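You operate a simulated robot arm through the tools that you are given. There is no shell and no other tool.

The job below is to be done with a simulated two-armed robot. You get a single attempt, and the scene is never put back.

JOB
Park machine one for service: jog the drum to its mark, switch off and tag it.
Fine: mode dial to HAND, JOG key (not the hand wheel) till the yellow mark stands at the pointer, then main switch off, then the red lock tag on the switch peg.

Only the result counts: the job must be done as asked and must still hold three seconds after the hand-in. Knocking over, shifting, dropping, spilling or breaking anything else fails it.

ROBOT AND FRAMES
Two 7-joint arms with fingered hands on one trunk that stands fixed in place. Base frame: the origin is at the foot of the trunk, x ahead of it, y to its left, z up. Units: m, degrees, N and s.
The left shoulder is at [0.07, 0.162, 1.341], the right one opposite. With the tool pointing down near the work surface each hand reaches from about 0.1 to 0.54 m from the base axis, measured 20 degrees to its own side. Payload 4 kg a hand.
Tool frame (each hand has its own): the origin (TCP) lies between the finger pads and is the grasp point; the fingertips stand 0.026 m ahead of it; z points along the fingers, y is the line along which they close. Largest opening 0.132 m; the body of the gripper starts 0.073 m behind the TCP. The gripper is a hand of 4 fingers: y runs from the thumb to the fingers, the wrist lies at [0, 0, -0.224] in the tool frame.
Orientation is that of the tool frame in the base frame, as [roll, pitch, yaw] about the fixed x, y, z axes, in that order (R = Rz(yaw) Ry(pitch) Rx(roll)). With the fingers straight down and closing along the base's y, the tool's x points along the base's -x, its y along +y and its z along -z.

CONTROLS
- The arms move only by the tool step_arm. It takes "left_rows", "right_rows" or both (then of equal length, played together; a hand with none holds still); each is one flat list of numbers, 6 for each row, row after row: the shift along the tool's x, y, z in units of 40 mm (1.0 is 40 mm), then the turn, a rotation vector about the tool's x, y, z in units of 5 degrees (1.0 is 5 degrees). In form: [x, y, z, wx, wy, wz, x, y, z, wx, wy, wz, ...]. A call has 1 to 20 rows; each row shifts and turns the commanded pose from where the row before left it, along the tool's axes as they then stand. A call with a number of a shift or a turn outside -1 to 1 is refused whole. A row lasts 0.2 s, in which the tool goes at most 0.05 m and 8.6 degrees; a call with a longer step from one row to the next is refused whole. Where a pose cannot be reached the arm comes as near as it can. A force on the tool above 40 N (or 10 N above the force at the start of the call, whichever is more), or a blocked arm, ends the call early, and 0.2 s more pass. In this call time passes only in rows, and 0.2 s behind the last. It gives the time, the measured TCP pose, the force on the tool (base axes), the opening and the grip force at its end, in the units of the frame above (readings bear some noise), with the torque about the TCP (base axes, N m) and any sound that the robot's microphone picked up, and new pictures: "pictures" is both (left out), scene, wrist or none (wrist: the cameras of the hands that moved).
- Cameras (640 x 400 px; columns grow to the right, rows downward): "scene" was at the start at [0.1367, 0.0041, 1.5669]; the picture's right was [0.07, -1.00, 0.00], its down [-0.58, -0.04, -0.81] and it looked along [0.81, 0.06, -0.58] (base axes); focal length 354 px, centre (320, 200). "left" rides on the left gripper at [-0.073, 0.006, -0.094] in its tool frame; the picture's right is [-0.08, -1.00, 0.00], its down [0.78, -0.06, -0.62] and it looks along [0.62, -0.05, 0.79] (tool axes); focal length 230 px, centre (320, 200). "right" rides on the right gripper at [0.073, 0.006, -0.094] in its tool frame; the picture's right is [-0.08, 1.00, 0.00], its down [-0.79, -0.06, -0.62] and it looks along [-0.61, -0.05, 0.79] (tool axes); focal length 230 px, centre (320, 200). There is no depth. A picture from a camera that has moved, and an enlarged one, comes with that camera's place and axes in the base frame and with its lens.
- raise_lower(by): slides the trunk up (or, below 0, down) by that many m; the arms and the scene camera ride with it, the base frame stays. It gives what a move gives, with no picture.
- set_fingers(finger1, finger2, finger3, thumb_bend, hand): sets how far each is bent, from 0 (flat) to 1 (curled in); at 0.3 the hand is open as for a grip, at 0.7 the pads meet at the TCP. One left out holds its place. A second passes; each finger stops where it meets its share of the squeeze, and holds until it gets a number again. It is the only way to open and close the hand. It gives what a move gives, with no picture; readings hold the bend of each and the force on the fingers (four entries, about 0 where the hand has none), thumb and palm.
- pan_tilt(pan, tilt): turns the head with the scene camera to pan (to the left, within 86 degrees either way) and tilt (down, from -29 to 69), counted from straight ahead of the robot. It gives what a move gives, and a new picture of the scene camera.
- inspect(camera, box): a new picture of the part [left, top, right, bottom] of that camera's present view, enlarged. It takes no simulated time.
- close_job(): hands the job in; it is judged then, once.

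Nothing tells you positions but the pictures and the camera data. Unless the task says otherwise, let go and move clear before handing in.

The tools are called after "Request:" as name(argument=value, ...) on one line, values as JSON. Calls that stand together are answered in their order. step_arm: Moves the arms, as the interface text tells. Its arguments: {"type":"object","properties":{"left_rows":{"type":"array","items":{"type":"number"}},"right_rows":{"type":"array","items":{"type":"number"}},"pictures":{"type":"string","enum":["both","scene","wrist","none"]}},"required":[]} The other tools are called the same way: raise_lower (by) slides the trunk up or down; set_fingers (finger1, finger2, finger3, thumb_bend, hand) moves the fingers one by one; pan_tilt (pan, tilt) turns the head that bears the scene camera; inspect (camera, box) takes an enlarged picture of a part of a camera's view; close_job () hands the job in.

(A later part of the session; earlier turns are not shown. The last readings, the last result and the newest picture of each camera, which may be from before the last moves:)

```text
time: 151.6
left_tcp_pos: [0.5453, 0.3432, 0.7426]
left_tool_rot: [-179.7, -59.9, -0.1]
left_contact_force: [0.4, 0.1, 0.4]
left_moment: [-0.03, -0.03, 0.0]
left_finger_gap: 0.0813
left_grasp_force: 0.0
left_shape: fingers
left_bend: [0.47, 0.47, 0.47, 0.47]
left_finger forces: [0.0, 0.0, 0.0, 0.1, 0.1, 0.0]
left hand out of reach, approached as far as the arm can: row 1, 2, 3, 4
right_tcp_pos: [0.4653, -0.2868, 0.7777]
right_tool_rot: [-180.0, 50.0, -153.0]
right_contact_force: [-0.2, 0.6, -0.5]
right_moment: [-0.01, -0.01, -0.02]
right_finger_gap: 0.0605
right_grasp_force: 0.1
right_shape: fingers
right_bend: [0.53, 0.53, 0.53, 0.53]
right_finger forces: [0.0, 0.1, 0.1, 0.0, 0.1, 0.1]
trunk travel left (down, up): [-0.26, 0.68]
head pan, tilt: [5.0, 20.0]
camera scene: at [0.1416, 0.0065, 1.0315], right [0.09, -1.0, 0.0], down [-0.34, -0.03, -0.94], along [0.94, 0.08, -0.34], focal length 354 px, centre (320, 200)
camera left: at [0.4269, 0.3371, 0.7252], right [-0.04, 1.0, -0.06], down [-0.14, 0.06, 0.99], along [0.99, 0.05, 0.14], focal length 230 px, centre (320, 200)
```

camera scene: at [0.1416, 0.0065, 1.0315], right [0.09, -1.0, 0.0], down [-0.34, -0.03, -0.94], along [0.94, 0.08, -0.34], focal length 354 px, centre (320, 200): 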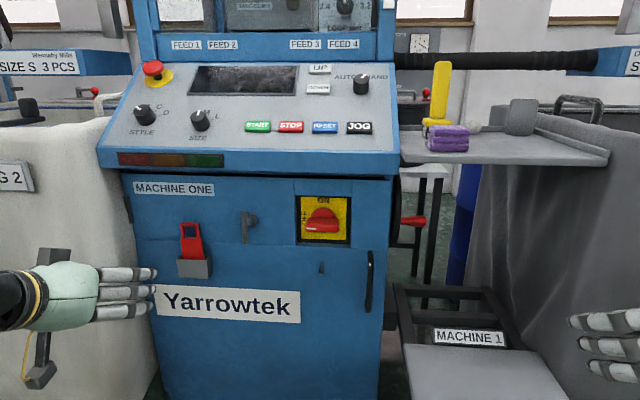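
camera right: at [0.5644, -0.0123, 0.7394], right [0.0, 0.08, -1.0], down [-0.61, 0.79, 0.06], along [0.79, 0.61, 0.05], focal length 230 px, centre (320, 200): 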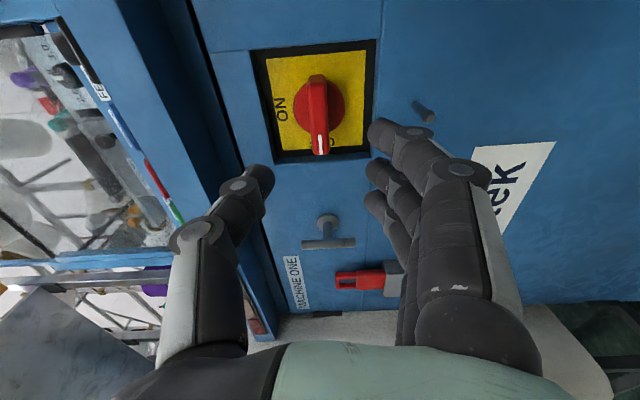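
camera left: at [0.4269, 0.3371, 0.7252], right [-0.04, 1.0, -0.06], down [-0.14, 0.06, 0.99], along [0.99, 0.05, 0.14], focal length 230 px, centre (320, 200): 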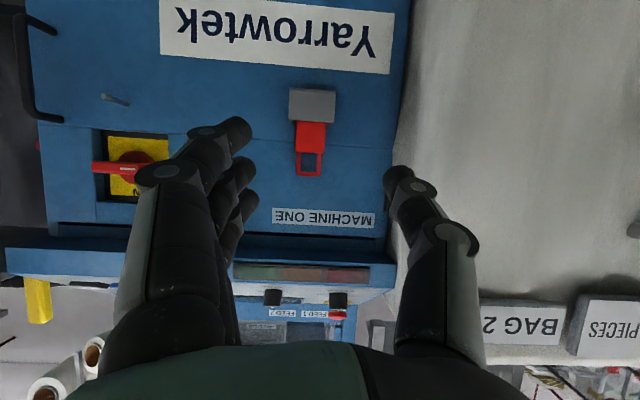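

Works well. Continue to horizontal.

Request:
step_arm(left_rows=[0, 0, 0.3, 0, 1, 0, 0, 0, 0.3, 0, 1, 0, 0, 0, 0.3, 0, 1, 0, 0, 0, 0.3, 0, 1, 0, 0, 0, 0, 0, 1, 0, 0, 0, 0, 0, 1, 0], pictures="both")

Request:
inspect(camera="left", box=[240, 60, 400, 160])

```text
time: 153.0
left_tcp_pos: [0.5898, 0.3432, 0.724]
left_tool_rot: [-123.4, -89.9, -56.3]
left_contact_force: [-0.2, 0.3, 0.9]
left_moment: [0.02, 0.03, 0.01]
left_finger_gap: 0.0813
left_grasp_force: 0.1
left_shape: fingers
left_bend: [0.47, 0.47, 0.47, 0.47]
left_finger forces: [0.0, 0.0, 0.0, 0.1, 0.1, 0.0]
right_tcp_pos: [0.4676, -0.2861, 0.7776]
right_tool_rot: [180.0, 50.0, -153.0]
right_contact_force: [-0.1, 0.1, -0.5]
right_moment: [-0.03, 0.02, 0.0]
right_finger_gap: 0.0603
right_grasp_force: 0.2
right_shape: fingers
right_bend: [0.53, 0.53, 0.53, 0.53]
right_finger forces: [0.0, 0.0, 0.0, 0.0, 0.0, 0.0]
trunk travel left (down, up): [-0.26, 0.68]
head pan, tilt: [5.0, 20.0]
camera scene: at [0.1417, 0.0066, 1.0316], right [0.09, -1.0, 0.0], down [-0.34, -0.03, -0.94], along [0.94, 0.08, -0.34], focal length 354 px, centre (320, 200)
camera left: at [0.4958, 0.3376, 0.6508], right [-0.01, 1.0, -0.08], down [-0.62, 0.06, 0.79], along [0.79, 0.05, 0.61], focal length 230 px, centre (320, 200)
```

scene: 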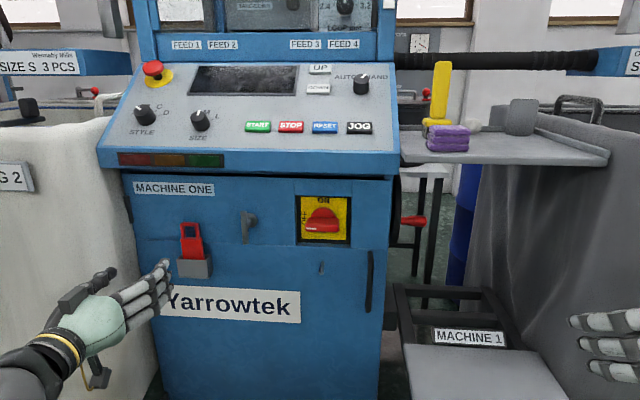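
left: 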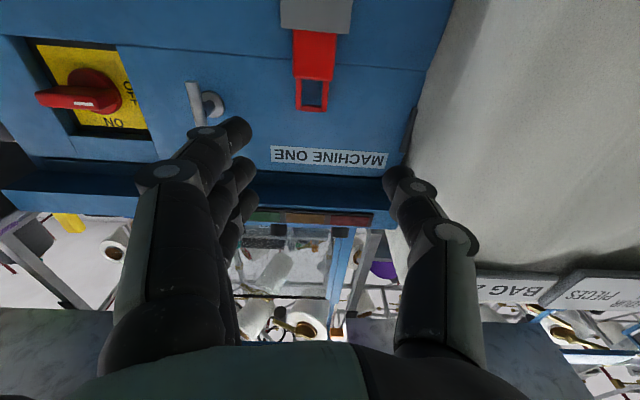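

```text
4.00 times, centred on (320, 110) of left
camera zoom: at [0.4958, 0.3376, 0.6508], right [-0.01, 1.0, -0.08], down [-0.62, 0.06, 0.79], along [0.79, 0.05, 0.61], focal length 920 px, centre (320, 560)
```

zoom: 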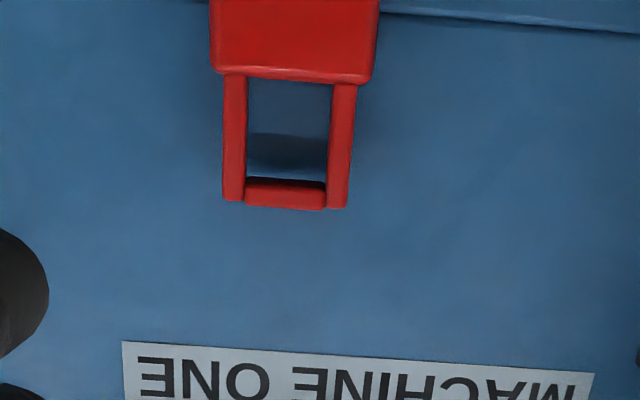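

Wall plane is x≈0.7995 and the tag's front face x≈0.785, centre y≈0.334. Approach to a pre-grasp at z 0.695, x 0.72.

Request:
step_arm(left_rows=[-0.18, 0.054, 0.81, 0, 0, 0, -0.18, 0.054, 0.81, 0, 0, 0, -0.18, 0.054, 0.81, 0, 0, 0, -0.18, 0.054, 0.81, 0, 0, 0], pictures="both")

Request:
inspect(camera="left", box=[220, 60, 420, 185])

Request:
inspect(camera="scene", box=[120, 200, 240, 290])

```text
time: 154.0
left_tcp_pos: [0.7192, 0.3353, 0.6948]
left_tool_rot: [-125.8, -89.8, -53.9]
left_contact_force: [0.1, 0.8, 0.6]
left_moment: [0.01, -0.02, 0.02]
left_finger_gap: 0.0816
left_grasp_force: 0.1
left_shape: fingers
left_bend: [0.47, 0.47, 0.47, 0.47]
left_finger forces: [0.0, 0.1, 0.0, 0.0, 0.0, 0.0]
right_tcp_pos: [0.4663, -0.2877, 0.7782]
right_tool_rot: [180.0, 50.0, -153.0]
right_contact_force: [-0.8, 0.1, 0.7]
right_moment: [0.0, 0.02, -0.03]
right_finger_gap: 0.0603
right_grasp_force: 0.2
right_shape: fingers
right_bend: [0.53, 0.53, 0.53, 0.53]
right_finger forces: [0.0, 0.0, 0.1, 0.0, 0.0, 0.0]
trunk travel left (down, up): [-0.26, 0.68]
head pan, tilt: [5.0, 20.0]
camera scene: at [0.1419, 0.0061, 1.0315], right [0.09, -1.0, 0.0], down [-0.34, -0.03, -0.94], along [0.94, 0.08, -0.34], focal length 354 px, centre (320, 200)
camera left: at [0.6244, 0.3301, 0.6205], right [0.0, 1.0, -0.07], down [-0.61, 0.06, 0.79], along [0.79, 0.05, 0.61], focal length 230 px, centre (320, 200)
```

scene: 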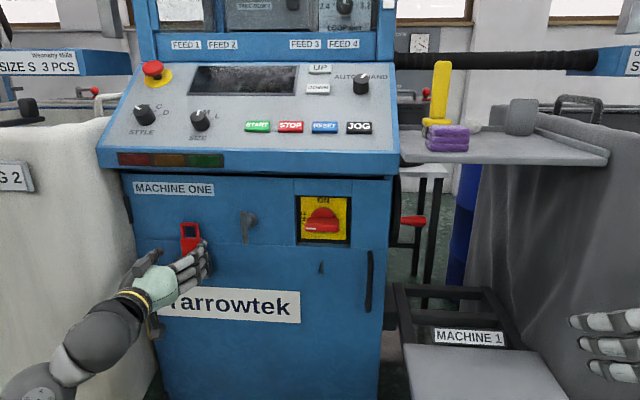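
left: 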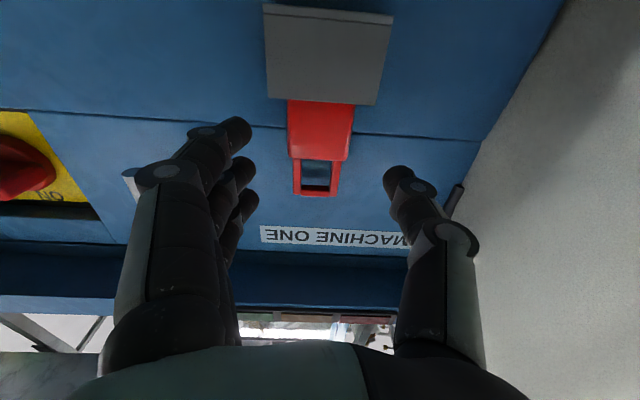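

```text
3.20 times, centred on (320, 122) of left
camera zoom: at [0.6244, 0.3301, 0.6205], right [0.0, 1.0, -0.07], down [-0.61, 0.06, 0.79], along [0.79, 0.05, 0.61], focal length 736 px, centre (320, 448)
```

zoom: 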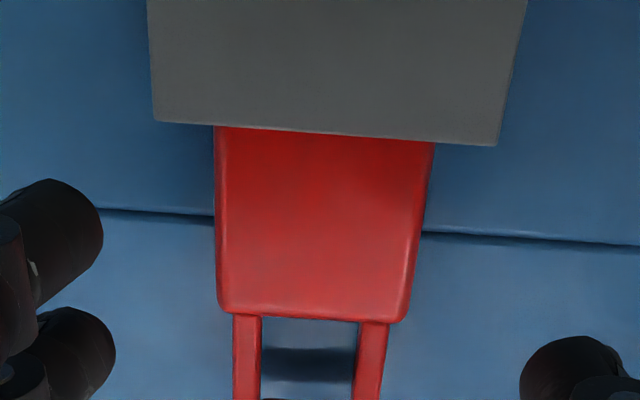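

```text
4.44 times, centred on (180, 245) of scene
camera zoom: at [0.1419, 0.0061, 1.0315], right [0.09, -1.0, 0.0], down [-0.34, -0.03, -0.94], along [0.94, 0.08, -0.34], focal length 1575 px, centre (942, 0)
```

zoom: 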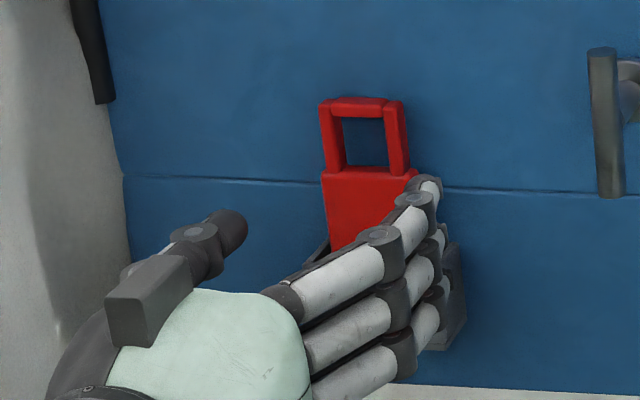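

Fingers will land: lowest and middle on the tag body, upper beside the loop, all above the rim. Advance 50 mm.

Request:
step_arm(left_rows=[0, 0, 0.5, 0, 0, 0, 0, 0, 0.5, 0, 0, 0, 0, 0, 0.27, 0, 0, 0], pictures="none")

Request:
inspect(camera="left", box=[220, 80, 420, 260])

Request:
inspect(camera="scene", box=[120, 200, 240, 290])

```text
time: 154.8
left_tcp_pos: [0.7673, 0.3345, 0.6948]
left_tool_rot: [-121.7, -89.8, -58.1]
left_contact_force: [-8.5, -0.4, -0.8]
left_moment: [0.05, -0.01, -0.37]
left_finger_gap: 0.0811
left_grasp_force: 3.4
left_shape: fingers
left_bend: [0.47, 0.47, 0.47, 0.47]
left_finger forces: [1.6, 2.5, 3.4, 0.0, 0.0, 0.1]
right_tcp_pos: [0.4658, -0.2872, 0.7776]
right_tool_rot: [-180.0, 50.1, -153.0]
right_contact_force: [0.3, 1.2, -0.3]
right_moment: [-0.03, -0.02, 0.01]
right_finger_gap: 0.0604
right_grasp_force: 0.0
right_shape: fingers
right_bend: [0.53, 0.53, 0.53, 0.53]
right_finger forces: [0.0, 0.0, 0.1, 0.0, 0.1, 0.0]
trunk travel left (down, up): [-0.26, 0.68]
head pan, tilt: [5.0, 20.0]
```

```text
2.22 times, centred on (320, 170) of left
camera zoom: at [0.6735, 0.3298, 0.6209], right [0.0, 1.0, -0.07], down [-0.62, 0.06, 0.79], along [0.79, 0.05, 0.61], focal length 511 px, centre (320, 267)
```

zoom: 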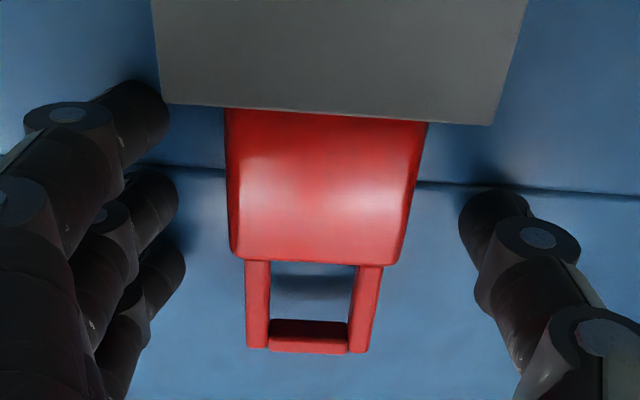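

```text
4.44 times, centred on (180, 245) of scene
camera zoom: at [0.1409, 0.0063, 1.0316], right [0.09, -1.0, 0.0], down [-0.34, -0.03, -0.94], along [0.94, 0.08, -0.34], focal length 1575 px, centre (942, 0)
```

zoom: 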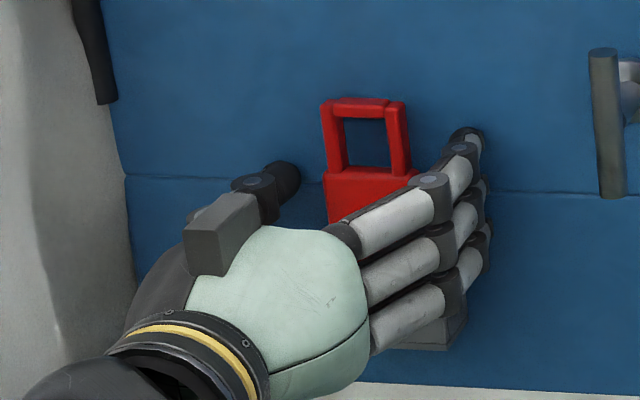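

Open fingertips touch the wall lightly. Back off slightly, close partway (opening ~60 mm), then re-advance.

Request:
step_arm(left_rows=[0, 0, -0.12, 0, 0, 0], pictures="none")

Request:
set_fingers(hand="left", finger1=0.53, finger2=0.53, finger3=0.53, thumb_bend=0.53)

Request:
step_arm(left_rows=[0, 0, 0.1, 0, 0, 0, 0, 0, 0.08, 0, 0, 0], pictures="none")

Request:
inspect(camera="left", box=[220, 80, 420, 260])

```text
time: 155.2
left_tcp_pos: [0.7643, 0.3365, 0.6948]
left_tool_rot: [-123.4, -89.7, -56.4]
left_contact_force: [-0.1, -0.4, 0.5]
left_moment: [0.0, -0.01, 0.01]
left_finger_gap: 0.0812
left_grasp_force: 0.1
left_shape: fingers
left_bend: [0.47, 0.47, 0.47, 0.47]
left_finger forces: [0.0, 0.0, 0.0, 0.0, 0.0, 0.0]
right_tcp_pos: [0.467, -0.2869, 0.7771]
right_tool_rot: [180.0, 50.0, -153.1]
right_contact_force: [0.7, 0.1, -0.6]
right_moment: [0.03, 0.02, 0.04]
right_finger_gap: 0.0602
right_grasp_force: 0.0
right_shape: fingers
right_bend: [0.53, 0.53, 0.53, 0.53]
right_finger forces: [0.0, 0.1, 0.0, 0.1, 0.0, 0.0]
trunk travel left (down, up): [-0.26, 0.68]
head pan, tilt: [5.0, 20.0]
```

```text
time: 156.2
left_tcp_pos: [0.7638, 0.3346, 0.6945]
left_tool_rot: [-126.8, -89.8, -53.0]
left_contact_force: [0.2, -1.0, 0.5]
left_moment: [-0.01, 0.01, 0.02]
left_finger_gap: 0.0616
left_grasp_force: 0.0
left_shape: fingers
left_bend: [0.53, 0.53, 0.53, 0.53]
left_finger forces: [0.0, 0.1, 0.0, 0.0, 0.1, 0.1]
right_tcp_pos: [0.467, -0.2857, 0.7778]
right_tool_rot: [180.0, 50.0, -153.1]
right_contact_force: [0.0, 0.5, -0.7]
right_moment: [-0.01, 0.02, -0.02]
right_finger_gap: 0.0604
right_grasp_force: 0.0
right_shape: fingers
right_bend: [0.53, 0.53, 0.53, 0.53]
right_finger forces: [0.1, 0.1, 0.0, 0.0, 0.1, 0.1]
trunk travel left (down, up): [-0.26, 0.68]
head pan, tilt: [5.0, 20.0]
```

```text
time: 156.9
left_tcp_pos: [0.7669, 0.3332, 0.6946]
left_tool_rot: [-118.9, -89.6, -60.9]
left_contact_force: [-50.5, 1.0, -4.8]
left_moment: [-0.33, 0.02, 0.35]
left_finger_gap: 0.0618
left_grasp_force: 25.4
left_shape: fingers
left_bend: [0.55, 0.55, 0.55, 0.54]
left_finger forces: [6.9, 8.1, 9.6, 0.0, 26.3, 0.0]
right_tcp_pos: [0.4637, -0.2871, 0.7802]
right_tool_rot: [-179.6, 50.2, -152.8]
right_contact_force: [0.3, 0.2, 0.2]
right_moment: [0.01, 0.01, -0.02]
right_finger_gap: 0.0604
right_grasp_force: 0.0
right_shape: fingers
right_bend: [0.53, 0.53, 0.53, 0.53]
right_finger forces: [0.1, 0.0, 0.1, 0.0, 0.0, 0.1]
trunk travel left (down, up): [-0.26, 0.68]
head pan, tilt: [5.0, 20.0]
stopped in row 2 (left hand): the force on the tool passed its limit at 51 N (the readings are from after the stop); the commanded pose is now the measured one
```

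```text
2.22 times, centred on (320, 170) of left
camera zoom: at [0.6735, 0.3277, 0.6215], right [0.0, 1.0, -0.07], down [-0.61, 0.06, 0.79], along [0.79, 0.04, 0.61], focal length 511 px, centre (320, 267)
```

zoom: 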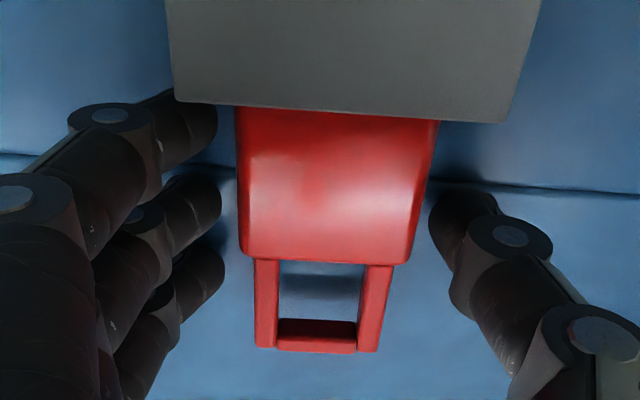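

Tips are at the wall (stiff contact). Back off 3 mm, then close on the tag.

Request:
step_arm(left_rows=[0, 0, -0.08, 0, 0, 0], pictures="none")

Request:
set_fingers(hand="left", finger1=0.68, finger2=0.68, finger3=0.68, thumb_bend=0.68)

Request:
inspect(camera="left", box=[220, 80, 420, 260])

Request:
inspect(camera="scene", box=[120, 200, 240, 290])

```text
time: 157.3
left_tcp_pos: [0.7669, 0.3329, 0.6951]
left_tool_rot: [-112.5, -89.7, -67.5]
left_contact_force: [-25.2, 2.0, -0.7]
left_moment: [-0.03, -0.06, 0.21]
left_finger_gap: 0.0617
left_grasp_force: 12.0
left_shape: fingers
left_bend: [0.54, 0.55, 0.55, 0.53]
left_finger forces: [3.6, 4.0, 4.8, 0.0, 12.8, 0.0]
right_tcp_pos: [0.4656, -0.2873, 0.7783]
right_tool_rot: [-179.9, 50.1, -153.1]
right_contact_force: [-0.4, 0.5, 0.7]
right_moment: [-0.01, 0.0, -0.01]
right_finger_gap: 0.0601
right_grasp_force: 0.1
right_shape: fingers
right_bend: [0.53, 0.53, 0.53, 0.53]
right_finger forces: [0.0, 0.0, 0.0, 0.1, 0.0, 0.0]
trunk travel left (down, up): [-0.26, 0.68]
head pan, tilt: [5.0, 20.0]
```

```text
time: 158.3
left_tcp_pos: [0.7672, 0.3329, 0.6942]
left_tool_rot: [-124.7, -89.7, -55.2]
left_contact_force: [0.7, 0.6, 6.3]
left_moment: [0.13, -0.14, 0.01]
left_finger_gap: 0.0478
left_grasp_force: 17.0
left_shape: fingers
left_bend: [0.61, 0.61, 0.63, 0.6]
left_finger forces: [5.7, 6.3, 4.4, 0.0, 16.7, 0.1]
right_tcp_pos: [0.4666, -0.2879, 0.777]
right_tool_rot: [179.9, 50.0, -153.1]
right_contact_force: [0.2, 0.7, 0.5]
right_moment: [-0.01, 0.01, 0.02]
right_finger_gap: 0.0603
right_grasp_force: 0.0
right_shape: fingers
right_bend: [0.53, 0.53, 0.53, 0.53]
right_finger forces: [0.0, 0.0, 0.0, 0.0, 0.1, 0.1]
trunk travel left (down, up): [-0.26, 0.68]
head pan, tilt: [5.0, 20.0]
```

```text
2.22 times, centred on (320, 170) of left
camera zoom: at [0.6736, 0.3276, 0.6205], right [0.0, 1.0, -0.07], down [-0.61, 0.06, 0.79], along [0.79, 0.05, 0.61], focal length 511 px, centre (320, 267)
```

zoom: 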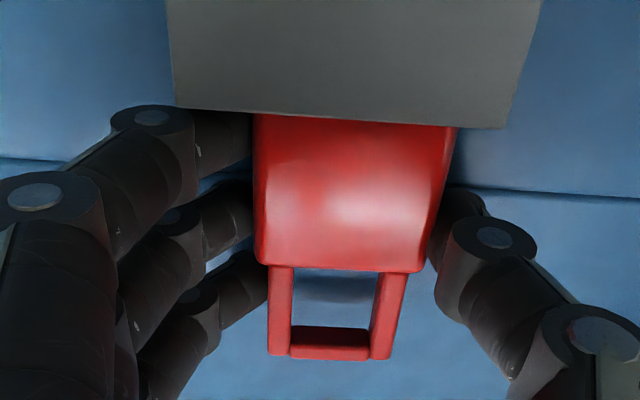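

```text
4.44 times, centred on (180, 245) of scene
camera zoom: at [0.141, 0.0059, 1.0316], right [0.09, -1.0, 0.0], down [-0.34, -0.03, -0.94], along [0.94, 0.08, -0.34], focal length 1575 px, centre (942, 0)
```

zoom: 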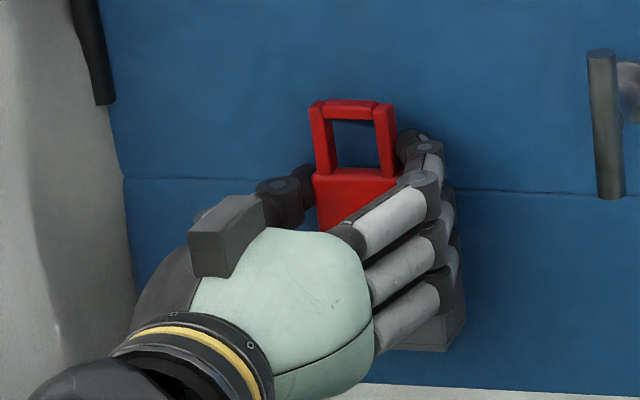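

Tag gripped (thumb 16.7 N vs three fingers). Lift straight up gently.

Request:
step_arm(left_rows=[0.15, 0, 0, 0, 0, 0, 0.2, 0, 0, 0, 0, 0, 0.25, 0, 0, 0, 0, 0], pictures="none")

Request:
inspect(camera="left", box=[220, 80, 420, 260])

Request:
inspect(camera="scene", box=[120, 200, 240, 290])

```text
time: 159.1
left_tcp_pos: [0.7683, 0.3335, 0.7166]
left_tool_rot: [-139.1, -89.5, -40.9]
left_contact_force: [-1.3, -0.8, -0.7]
left_moment: [-0.01, 0.0, 0.0]
left_finger_gap: 0.0478
left_grasp_force: 16.4
left_shape: fingers
left_bend: [0.61, 0.61, 0.63, 0.6]
left_finger forces: [6.3, 6.4, 4.0, 0.0, 16.9, 0.1]
right_tcp_pos: [0.4659, -0.2858, 0.777]
right_tool_rot: [-180.0, 50.0, -153.1]
right_contact_force: [0.6, -0.2, 0.1]
right_moment: [0.03, 0.02, 0.04]
right_finger_gap: 0.0604
right_grasp_force: 0.1
right_shape: fingers
right_bend: [0.53, 0.53, 0.53, 0.53]
right_finger forces: [0.0, 0.0, 0.0, 0.0, 0.1, 0.1]
trunk travel left (down, up): [-0.26, 0.68]
head pan, tilt: [5.0, 20.0]
```

```text
2.22 times, centred on (320, 170) of left
camera zoom: at [0.6734, 0.3281, 0.6438], right [0.0, 1.0, -0.07], down [-0.61, 0.06, 0.79], along [0.79, 0.05, 0.61], focal length 511 px, centre (320, 267)
```

zoom: 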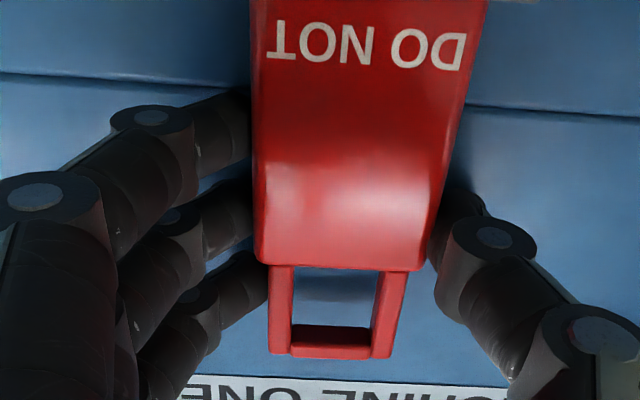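

```text
4.44 times, centred on (180, 245) of scene
camera zoom: at [0.1416, 0.0061, 1.0315], right [0.09, -1.0, 0.0], down [-0.34, -0.03, -0.94], along [0.94, 0.08, -0.34], focal length 1575 px, centre (942, 0)
```

zoom: 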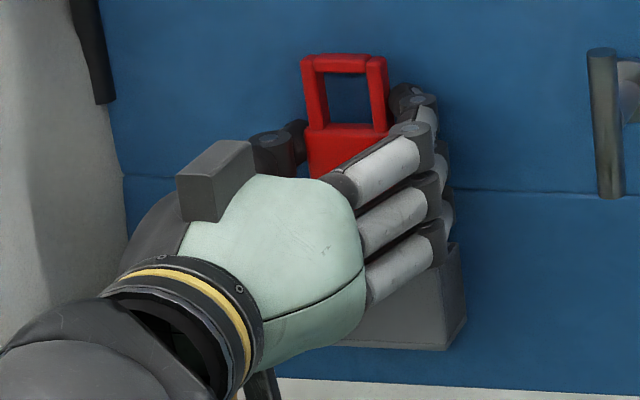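

The tag rises cleanly with the hand. Continue 60 mm up, then back away from the wall.

Request:
step_arm(left_rows=[0.35, 0, 0, 0, 0, 0, 0.35, 0, 0, 0, 0, 0, 0.35, 0, 0, 0, 0, 0, 0.35, 0, 0, 0, 0, 0, 0.1, 0, -0.5, 0, 0, 0, 0, 0, -0.7, 0, 0, 0, 0, 0, -0.7, 0, 0, 0], pictures="both")

Request:
inspect(camera="left", box=[180, 20, 460, 260])

Request:
inspect(camera="scene", box=[100, 160, 240, 290])

```text
time: 160.7
left_tcp_pos: [0.6924, 0.3317, 0.7792]
left_tool_rot: [-140.8, -89.5, -39.0]
left_contact_force: [0.2, 0.7, -0.3]
left_moment: [-0.03, 0.01, 0.04]
left_finger_gap: 0.0479
left_grasp_force: 16.4
left_shape: fingers
left_bend: [0.61, 0.61, 0.63, 0.6]
left_finger forces: [6.3, 6.3, 4.1, 0.0, 16.7, 0.1]
right_tcp_pos: [0.4665, -0.2873, 0.7771]
right_tool_rot: [180.0, 50.0, -153.1]
right_contact_force: [-0.9, -0.2, 0.7]
right_moment: [0.01, -0.03, -0.03]
right_finger_gap: 0.0605
right_grasp_force: 0.1
right_shape: fingers
right_bend: [0.53, 0.53, 0.53, 0.53]
right_finger forces: [0.0, 0.0, 0.0, 0.1, 0.0, 0.0]
trunk travel left (down, up): [-0.26, 0.68]
head pan, tilt: [5.0, 20.0]
camera scene: at [0.1415, 0.0062, 1.0315], right [0.09, -1.0, 0.0], down [-0.34, -0.03, -0.94], along [0.94, 0.08, -0.34], focal length 354 px, centre (320, 200)
camera left: at [0.5983, 0.3264, 0.7052], right [0.0, 1.0, -0.07], down [-0.61, 0.06, 0.79], along [0.79, 0.04, 0.61], focal length 230 px, centre (320, 200)
```

scene: 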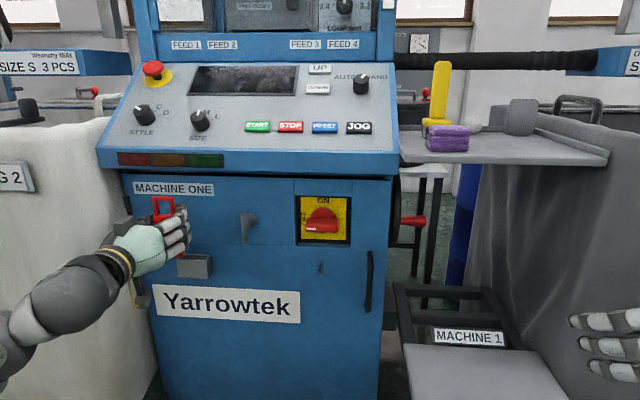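
left: 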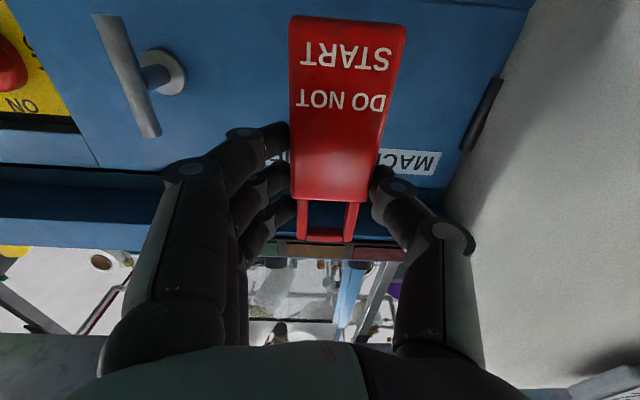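

```text
1.67 times, centred on (320, 140) of left
camera zoom: at [0.5983, 0.3264, 0.7052], right [0.0, 1.0, -0.07], down [-0.61, 0.06, 0.79], along [0.79, 0.04, 0.61], focal length 384 px, centre (320, 300)
```

zoom: 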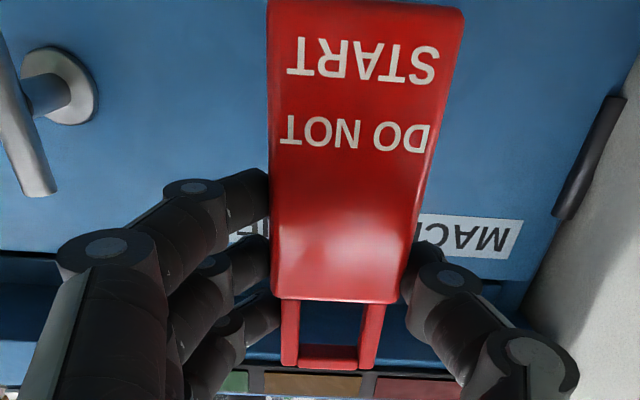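

```text
3.08 times, centred on (170, 225) of scene
camera zoom: at [0.1415, 0.0062, 1.0315], right [0.09, -1.0, 0.0], down [-0.34, -0.03, -0.94], along [0.94, 0.08, -0.34], focal length 1090 px, centre (782, 123)
```

zoom: 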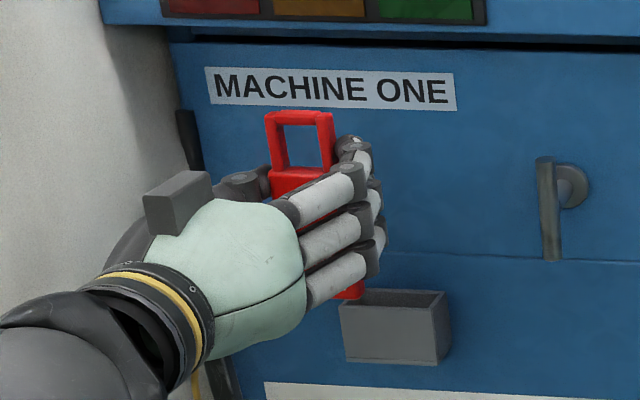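

Tag is out, held upright; its loop centre sits +22 mm up, +14 mm ahead and +5 mm left of the TCP. Now back to x≈0.66 and carry it across toward the peg, in front of everything.

Request:
step_arm(left_rows=[0, 0, -0.8, 0, 0, 0, 0, 0.87, 0, 0, 0, 0, 0, 0.87, 0, 0, 0, 0, 0, 0.87, 0, 0, 0, 0, 0, 0.87, 0, 0, 0, 0, 0, 0.87, 0, 0, 0, 0, 0, 0.87, 0, 0, 0, 0, 0, 0.87, 0, 0, 0, 0, 0, 0.87, 0, 0, 0, 0], pictures="both")

```text
time: 162.7
left_tcp_pos: [0.6617, 0.0551, 0.775]
left_tool_rot: [-135.0, -89.6, -44.9]
left_contact_force: [0.5, 0.7, -0.4]
left_moment: [-0.03, 0.01, -0.02]
left_finger_gap: 0.0476
left_grasp_force: 16.2
left_shape: fingers
left_bend: [0.61, 0.61, 0.63, 0.61]
left_finger forces: [6.0, 6.1, 4.3, 0.0, 16.2, 0.1]
right_tcp_pos: [0.4677, -0.2877, 0.7764]
right_tool_rot: [180.0, 49.9, -153.2]
right_contact_force: [0.2, 0.0, -0.1]
right_moment: [0.0, -0.01, 0.02]
right_finger_gap: 0.0604
right_grasp_force: 0.0
right_shape: fingers
right_bend: [0.53, 0.53, 0.53, 0.53]
right_finger forces: [0.0, 0.1, 0.0, 0.0, 0.0, 0.0]
trunk travel left (down, up): [-0.26, 0.68]
head pan, tilt: [5.0, 20.0]
camera scene: at [0.1415, 0.0059, 1.0314], right [0.09, -1.0, 0.0], down [-0.34, -0.03, -0.94], along [0.94, 0.08, -0.34], focal length 354 px, centre (320, 200)
camera left: at [0.5666, 0.0493, 0.7026], right [0.0, 1.0, -0.07], down [-0.61, 0.05, 0.79], along [0.79, 0.05, 0.61], focal length 230 px, centre (320, 200)
```

scene: 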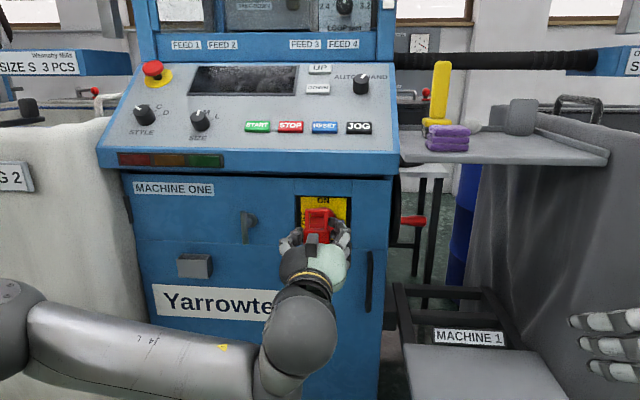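
left: 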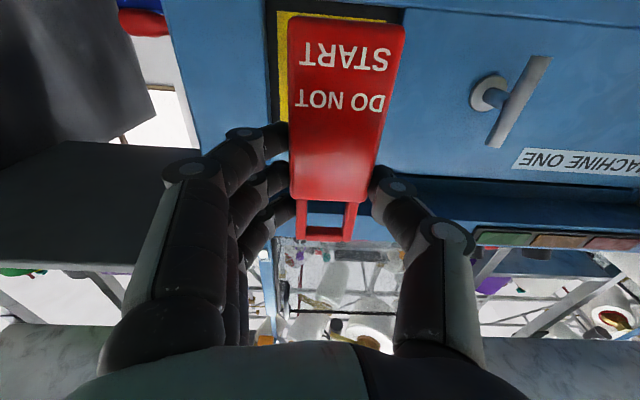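

Tag is now in front of the switch. Lower the trunk 0.11 m to bring the loop near peg height.

Request:
raise_lower(by=-0.11)

Request:
pan_tilt(pan=4, tilt=22)

Request:
inspect(camera="scene", box=[270, 130, 390, 240])

Request:
inspect(camera="left", box=[220, 120, 420, 260])

```text
time: 164.2
left_tcp_pos: [0.6606, 0.0551, 0.667]
left_tool_rot: [-137.3, -89.5, -42.7]
left_contact_force: [0.3, -0.4, -0.6]
left_moment: [0.05, -0.04, 0.01]
left_finger_gap: 0.0473
left_grasp_force: 16.4
left_shape: fingers
left_bend: [0.61, 0.61, 0.63, 0.61]
left_finger forces: [5.9, 6.1, 4.1, 0.0, 16.2, 0.1]
right_tcp_pos: [0.4673, -0.2876, 0.6682]
right_tool_rot: [180.0, 50.0, -153.1]
right_contact_force: [0.4, 0.6, 0.1]
right_moment: [-0.01, -0.03, 0.0]
right_finger_gap: 0.0605
right_grasp_force: 0.1
right_shape: fingers
right_bend: [0.53, 0.53, 0.53, 0.53]
right_finger forces: [0.1, 0.0, 0.0, 0.0, 0.0, 0.0]
trunk travel left (down, up): [-0.15, 0.79]
head pan, tilt: [5.0, 20.0]
```

```text
time: 164.8
left_tcp_pos: [0.661, 0.054, 0.6648]
left_tool_rot: [-138.0, -89.4, -41.9]
left_contact_force: [0.9, 0.2, 0.7]
left_moment: [0.01, -0.04, -0.02]
left_finger_gap: 0.0476
left_grasp_force: 16.4
left_shape: fingers
left_bend: [0.61, 0.61, 0.63, 0.61]
left_finger forces: [5.8, 6.2, 4.2, 0.0, 16.1, 0.0]
right_tcp_pos: [0.4678, -0.2874, 0.6676]
right_tool_rot: [179.9, 50.0, -153.1]
right_contact_force: [-0.4, -0.4, -0.5]
right_moment: [0.0, 0.01, 0.0]
right_finger_gap: 0.0602
right_grasp_force: 0.1
right_shape: fingers
right_bend: [0.53, 0.53, 0.53, 0.53]
right_finger forces: [0.0, 0.0, 0.1, 0.1, 0.0, 0.0]
trunk travel left (down, up): [-0.15, 0.79]
head pan, tilt: [4.0, 22.0]
camera scene: at [0.1415, 0.0045, 0.9183], right [0.07, -1.0, 0.0], down [-0.37, -0.03, -0.93], along [0.92, 0.06, -0.37], focal length 354 px, centre (320, 200)
```

scene: 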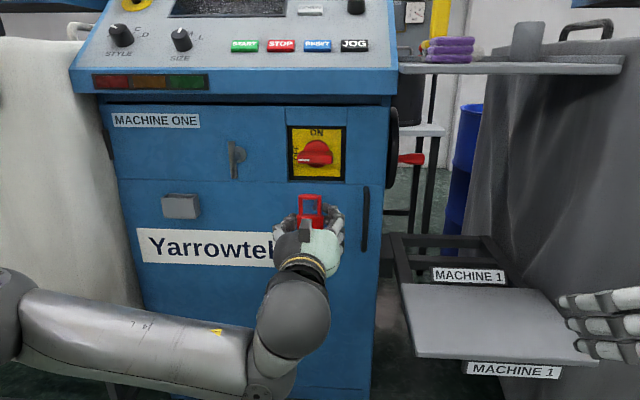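

```text
3.64 times, centred on (330, 185) of scene
camera zoom: at [0.1415, 0.0045, 0.9183], right [0.07, -1.0, 0.0], down [-0.37, -0.03, -0.93], along [0.92, 0.06, -0.37], focal length 1289 px, centre (284, 254)
```

zoom: 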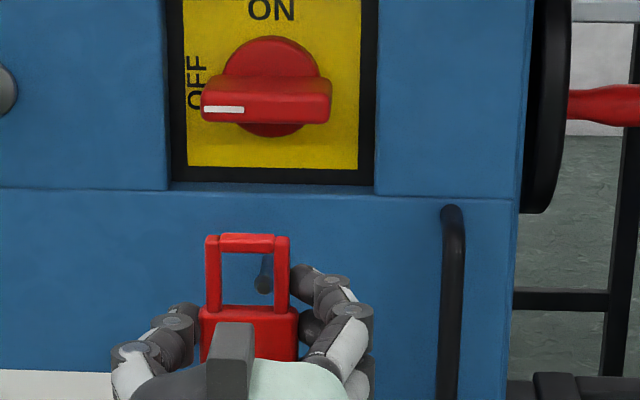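

```text
2.86 times, centred on (320, 190) of left
camera zoom: at [0.5667, 0.0492, 0.5926], right [0.0, 1.0, -0.07], down [-0.61, 0.06, 0.79], along [0.79, 0.05, 0.61], focal length 657 px, centre (320, 229)
```

zoom: 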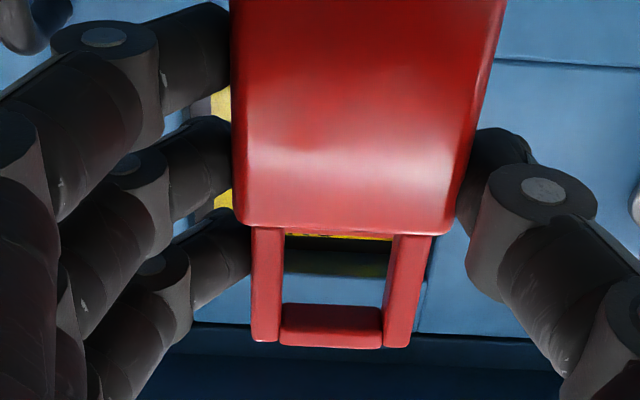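

The peg is visible right behind the loop. Peg axis ≈ (y 0.059, z 0.6515). Lower the loop 37 mm and go forward to just short of the peg tip, then check.

Request:
step_arm(left_rows=[-0.3, 0, 0.4, 0, 0, 0, -0.3, 0, 0.4, 0, 0, 0, -0.31, 0, 0.4, 0, 0, 0, 0, 0, 0.3, 0, 0, 0], pictures="none")

Request:
inspect(camera="scene", box=[280, 160, 360, 240])

Request:
inspect(camera="left", box=[260, 150, 400, 250])

```text
time: 165.8
left_tcp_pos: [0.721, 0.0547, 0.6283]
left_tool_rot: [-142.5, -89.5, -37.4]
left_contact_force: [-0.3, 0.2, -0.4]
left_moment: [0.03, 0.02, 0.0]
left_finger_gap: 0.0475
left_grasp_force: 16.1
left_shape: fingers
left_bend: [0.61, 0.61, 0.63, 0.61]
left_finger forces: [5.8, 6.2, 4.2, 0.0, 16.1, 0.0]
right_tcp_pos: [0.467, -0.2875, 0.6663]
right_tool_rot: [-180.0, 50.0, -153.1]
right_contact_force: [-0.9, 0.3, 0.5]
right_moment: [-0.01, 0.0, 0.04]
right_finger_gap: 0.0603
right_grasp_force: 0.0
right_shape: fingers
right_bend: [0.53, 0.53, 0.53, 0.53]
right_finger forces: [0.1, 0.1, 0.0, 0.0, 0.1, 0.1]
trunk travel left (down, up): [-0.15, 0.79]
head pan, tilt: [4.0, 22.0]
```

```text
5.00 times, centred on (320, 200) of scene
camera zoom: at [0.1416, 0.0045, 0.9182], right [0.07, -1.0, 0.0], down [-0.37, -0.03, -0.93], along [0.92, 0.06, -0.37], focal length 1772 px, centre (320, 200)
```

zoom: 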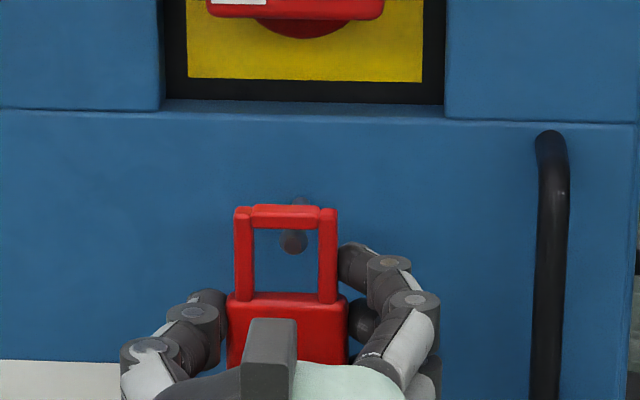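

```text
4.00 times, centred on (330, 200) of left
camera zoom: at [0.6267, 0.0497, 0.556], right [0.0, 1.0, -0.07], down [-0.61, 0.06, 0.79], along [0.79, 0.05, 0.61], focal length 920 px, centre (280, 200)
```

zoom: 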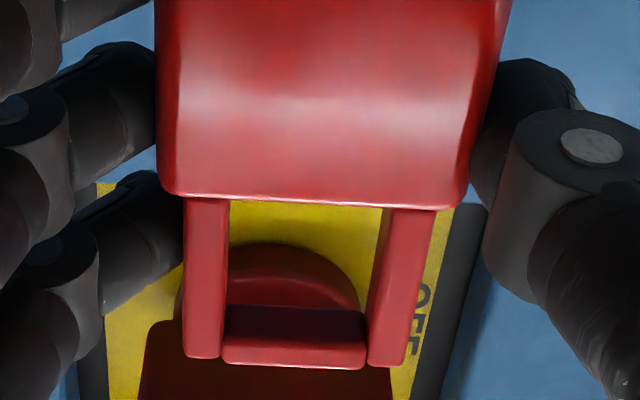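

Loop centre (y 0.059, z 0.6535) lines up with the peg (y 0.058, z 0.651). Advance 20 mm and check.

Request:
step_arm(left_rows=[0, 0, 0.25, 0, 0, 0, 0, 0, 0.25, 0, 0, 0], pictures="none")

Request:
inspect(camera="scene", box=[290, 170, 350, 230])

Request:
inspect(camera="right", box=[0, 0, 640, 400])

```text
time: 166.4
left_tcp_pos: [0.741, 0.0536, 0.6286]
left_tool_rot: [-139.1, -89.5, -40.9]
left_contact_force: [-0.1, 0.0, -0.5]
left_moment: [0.01, 0.0, 0.02]
left_finger_gap: 0.047
left_grasp_force: 16.1
left_shape: fingers
left_bend: [0.61, 0.61, 0.63, 0.61]
left_finger forces: [5.8, 6.2, 4.2, 0.0, 16.2, 0.1]
right_tcp_pos: [0.4666, -0.2874, 0.6677]
right_tool_rot: [180.0, 50.0, -153.1]
right_contact_force: [0.3, 1.3, 0.4]
right_moment: [0.05, -0.01, -0.01]
right_finger_gap: 0.0606
right_grasp_force: 0.1
right_shape: fingers
right_bend: [0.53, 0.53, 0.53, 0.53]
right_finger forces: [0.0, 0.0, 0.0, 0.1, 0.0, 0.0]
trunk travel left (down, up): [-0.15, 0.79]
head pan, tilt: [4.0, 22.0]
```

```text
6.67 times, centred on (320, 200) of scene
camera zoom: at [0.1415, 0.0045, 0.9182], right [0.07, -1.0, 0.0], down [-0.37, -0.03, -0.93], along [0.92, 0.06, -0.37], focal length 2363 px, centre (320, 200)
```

zoom: 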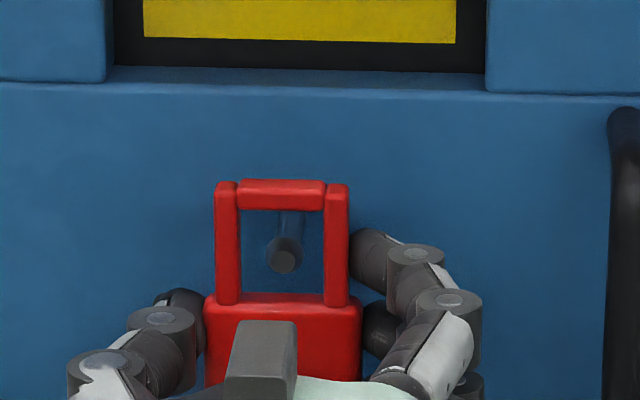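

```text
1.00 times, centred on (320, 200) of right (not enlarged: the box is as wide or as high as the picture)
camera zoom: at [0.3576, -0.3362, 0.6724], right [-0.41, 0.91, 0.06], down [0.06, -0.04, 1.0], along [0.91, 0.41, -0.04], focal length 230 px, centre (320, 200)
```

zoom: 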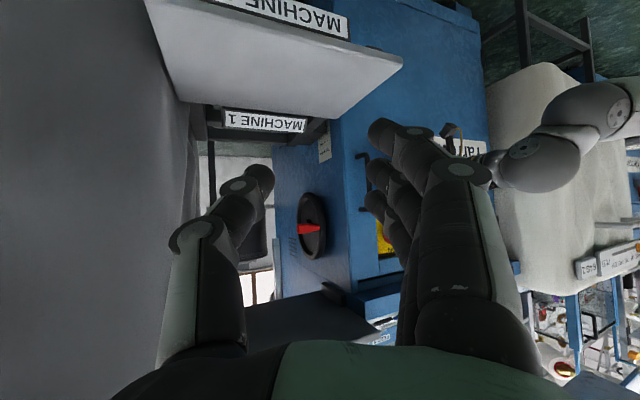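

Peg is centred in the opening. Push 22 mm on.

Request:
step_arm(left_rows=[0, 0, 0.2, 0, 0, 0, 0, 0, 0.2, 0, 0, 0, 0, 0, 0.14, 0, 0, 0], pictures="none")

Request:
inspect(camera="scene", box=[290, 170, 350, 230])

Request:
inspect(camera="left", box=[240, 130, 420, 250])

```text
time: 167.2
left_tcp_pos: [0.7626, 0.0549, 0.627]
left_tool_rot: [-139.9, -89.5, -40.2]
left_contact_force: [-0.3, 0.5, -1.0]
left_moment: [0.0, 0.05, 0.0]
left_finger_gap: 0.0474
left_grasp_force: 15.7
left_shape: fingers
left_bend: [0.61, 0.61, 0.63, 0.61]
left_finger forces: [5.7, 6.2, 4.1, 0.0, 16.1, 0.0]
right_tcp_pos: [0.4669, -0.2865, 0.667]
right_tool_rot: [179.9, 50.0, -153.1]
right_contact_force: [-0.3, 0.1, -0.6]
right_moment: [0.01, 0.01, 0.0]
right_finger_gap: 0.06
right_grasp_force: 0.1
right_shape: fingers
right_bend: [0.53, 0.53, 0.53, 0.53]
right_finger forces: [0.1, 0.0, 0.1, 0.1, 0.0, 0.0]
trunk travel left (down, up): [-0.15, 0.79]
head pan, tilt: [4.0, 22.0]
```

```text
6.67 times, centred on (320, 200) of scene
camera zoom: at [0.1415, 0.0045, 0.9182], right [0.07, -1.0, 0.0], down [-0.37, -0.03, -0.93], along [0.92, 0.06, -0.37], focal length 2363 px, centre (320, 200)
```

zoom: 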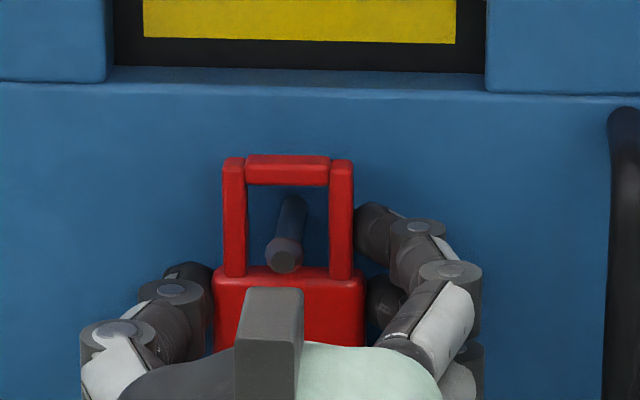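

```text
3.33 times, centred on (330, 190) of left
camera zoom: at [0.6682, 0.0494, 0.5553], right [0.0, 1.0, -0.07], down [-0.61, 0.06, 0.79], along [0.79, 0.04, 0.61], focal length 767 px, centre (287, 233)
```

zoom: 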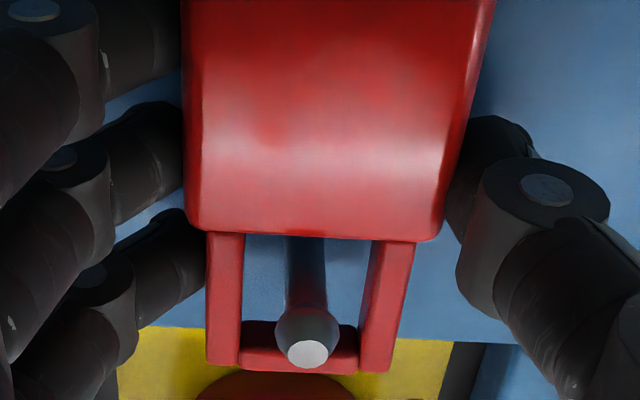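

The peg is through the loop with its tip well in front. Lower gently until the bar rests on the peg.

Request:
step_arm(left_rows=[-0.07, 0, 0.03, 0, 0, 0, -0.06, 0, 0.03, 0, 0, 0], pictures="none")

Request:
inspect(camera="scene", box=[290, 170, 350, 230])

Request:
inspect(camera="left", box=[240, 130, 420, 250])

```text
time: 167.8
left_tcp_pos: [0.7655, 0.0545, 0.6234]
left_tool_rot: [-137.9, -89.6, -41.9]
left_contact_force: [-0.3, 0.0, -0.8]
left_moment: [0.01, 0.01, 0.0]
left_finger_gap: 0.0474
left_grasp_force: 15.9
left_shape: fingers
left_bend: [0.61, 0.61, 0.63, 0.61]
left_finger forces: [5.9, 6.1, 4.2, 0.1, 16.2, 0.0]
right_tcp_pos: [0.466, -0.2871, 0.6676]
right_tool_rot: [180.0, 50.1, -153.1]
right_contact_force: [0.4, 0.0, 0.7]
right_moment: [0.03, 0.05, 0.03]
right_finger_gap: 0.0605
right_grasp_force: 0.1
right_shape: fingers
right_bend: [0.53, 0.53, 0.53, 0.53]
right_finger forces: [0.0, 0.0, 0.0, 0.0, 0.0, 0.0]
trunk travel left (down, up): [-0.15, 0.79]
head pan, tilt: [4.0, 22.0]
```

```text
6.67 times, centred on (320, 200) of scene
camera zoom: at [0.1415, 0.0045, 0.9182], right [0.07, -1.0, 0.0], down [-0.37, -0.03, -0.93], along [0.92, 0.06, -0.37], focal length 2363 px, centre (320, 200)
```

zoom: 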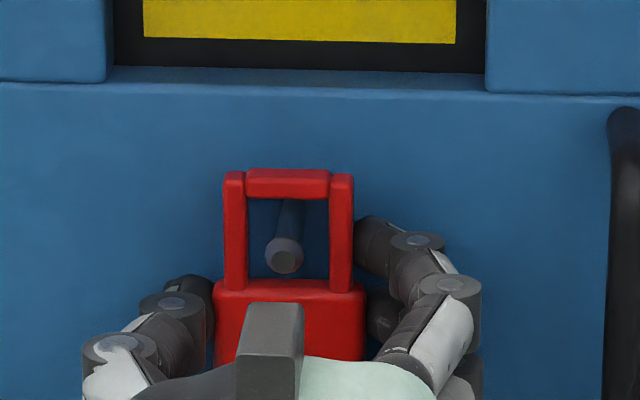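

```text
3.33 times, centred on (330, 190) of left
camera zoom: at [0.6707, 0.0495, 0.5501], right [0.0, 1.0, -0.07], down [-0.61, 0.06, 0.79], along [0.79, 0.04, 0.61], focal length 767 px, centre (287, 233)
```

zoom: 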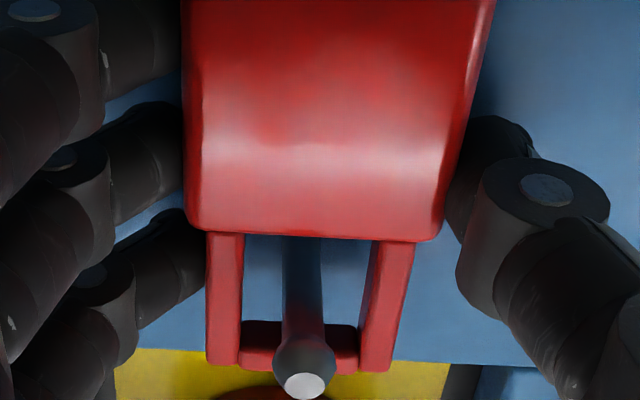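

Still free. Lower 4 mm more in small steps.

Request:
step_arm(left_rows=[-0.05, 0, 0, 0, 0, 0, -0.05, 0, 0, 0, 0, 0], pictures="none")

Request:
inspect(camera="scene", box=[290, 170, 350, 230])

```text
time: 168.4
left_tcp_pos: [0.7659, 0.0546, 0.6187]
left_tool_rot: [-138.8, -89.6, -41.2]
left_contact_force: [-1.1, -1.2, 0.0]
left_moment: [-0.02, 0.0, -0.03]
left_finger_gap: 0.0475
left_grasp_force: 16.1
left_shape: fingers
left_bend: [0.61, 0.61, 0.63, 0.61]
left_finger forces: [5.8, 6.0, 4.2, 0.0, 16.2, 0.0]
right_tcp_pos: [0.4674, -0.2864, 0.667]
right_tool_rot: [-180.0, 49.9, -153.2]
right_contact_force: [-0.5, -0.1, 0.1]
right_moment: [0.02, -0.02, 0.02]
right_finger_gap: 0.0604
right_grasp_force: 0.0
right_shape: fingers
right_bend: [0.53, 0.53, 0.53, 0.53]
right_finger forces: [0.0, 0.0, 0.0, 0.0, 0.0, 0.0]
trunk travel left (down, up): [-0.15, 0.79]
head pan, tilt: [4.0, 22.0]
```

```text
6.67 times, centred on (320, 200) of scene
camera zoom: at [0.1415, 0.0045, 0.9182], right [0.07, -1.0, 0.0], down [-0.37, -0.03, -0.93], along [0.92, 0.06, -0.37], focal length 2363 px, centre (320, 200)
```

zoom: 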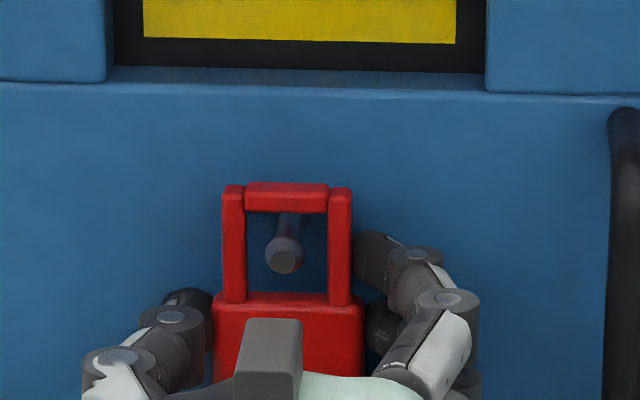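

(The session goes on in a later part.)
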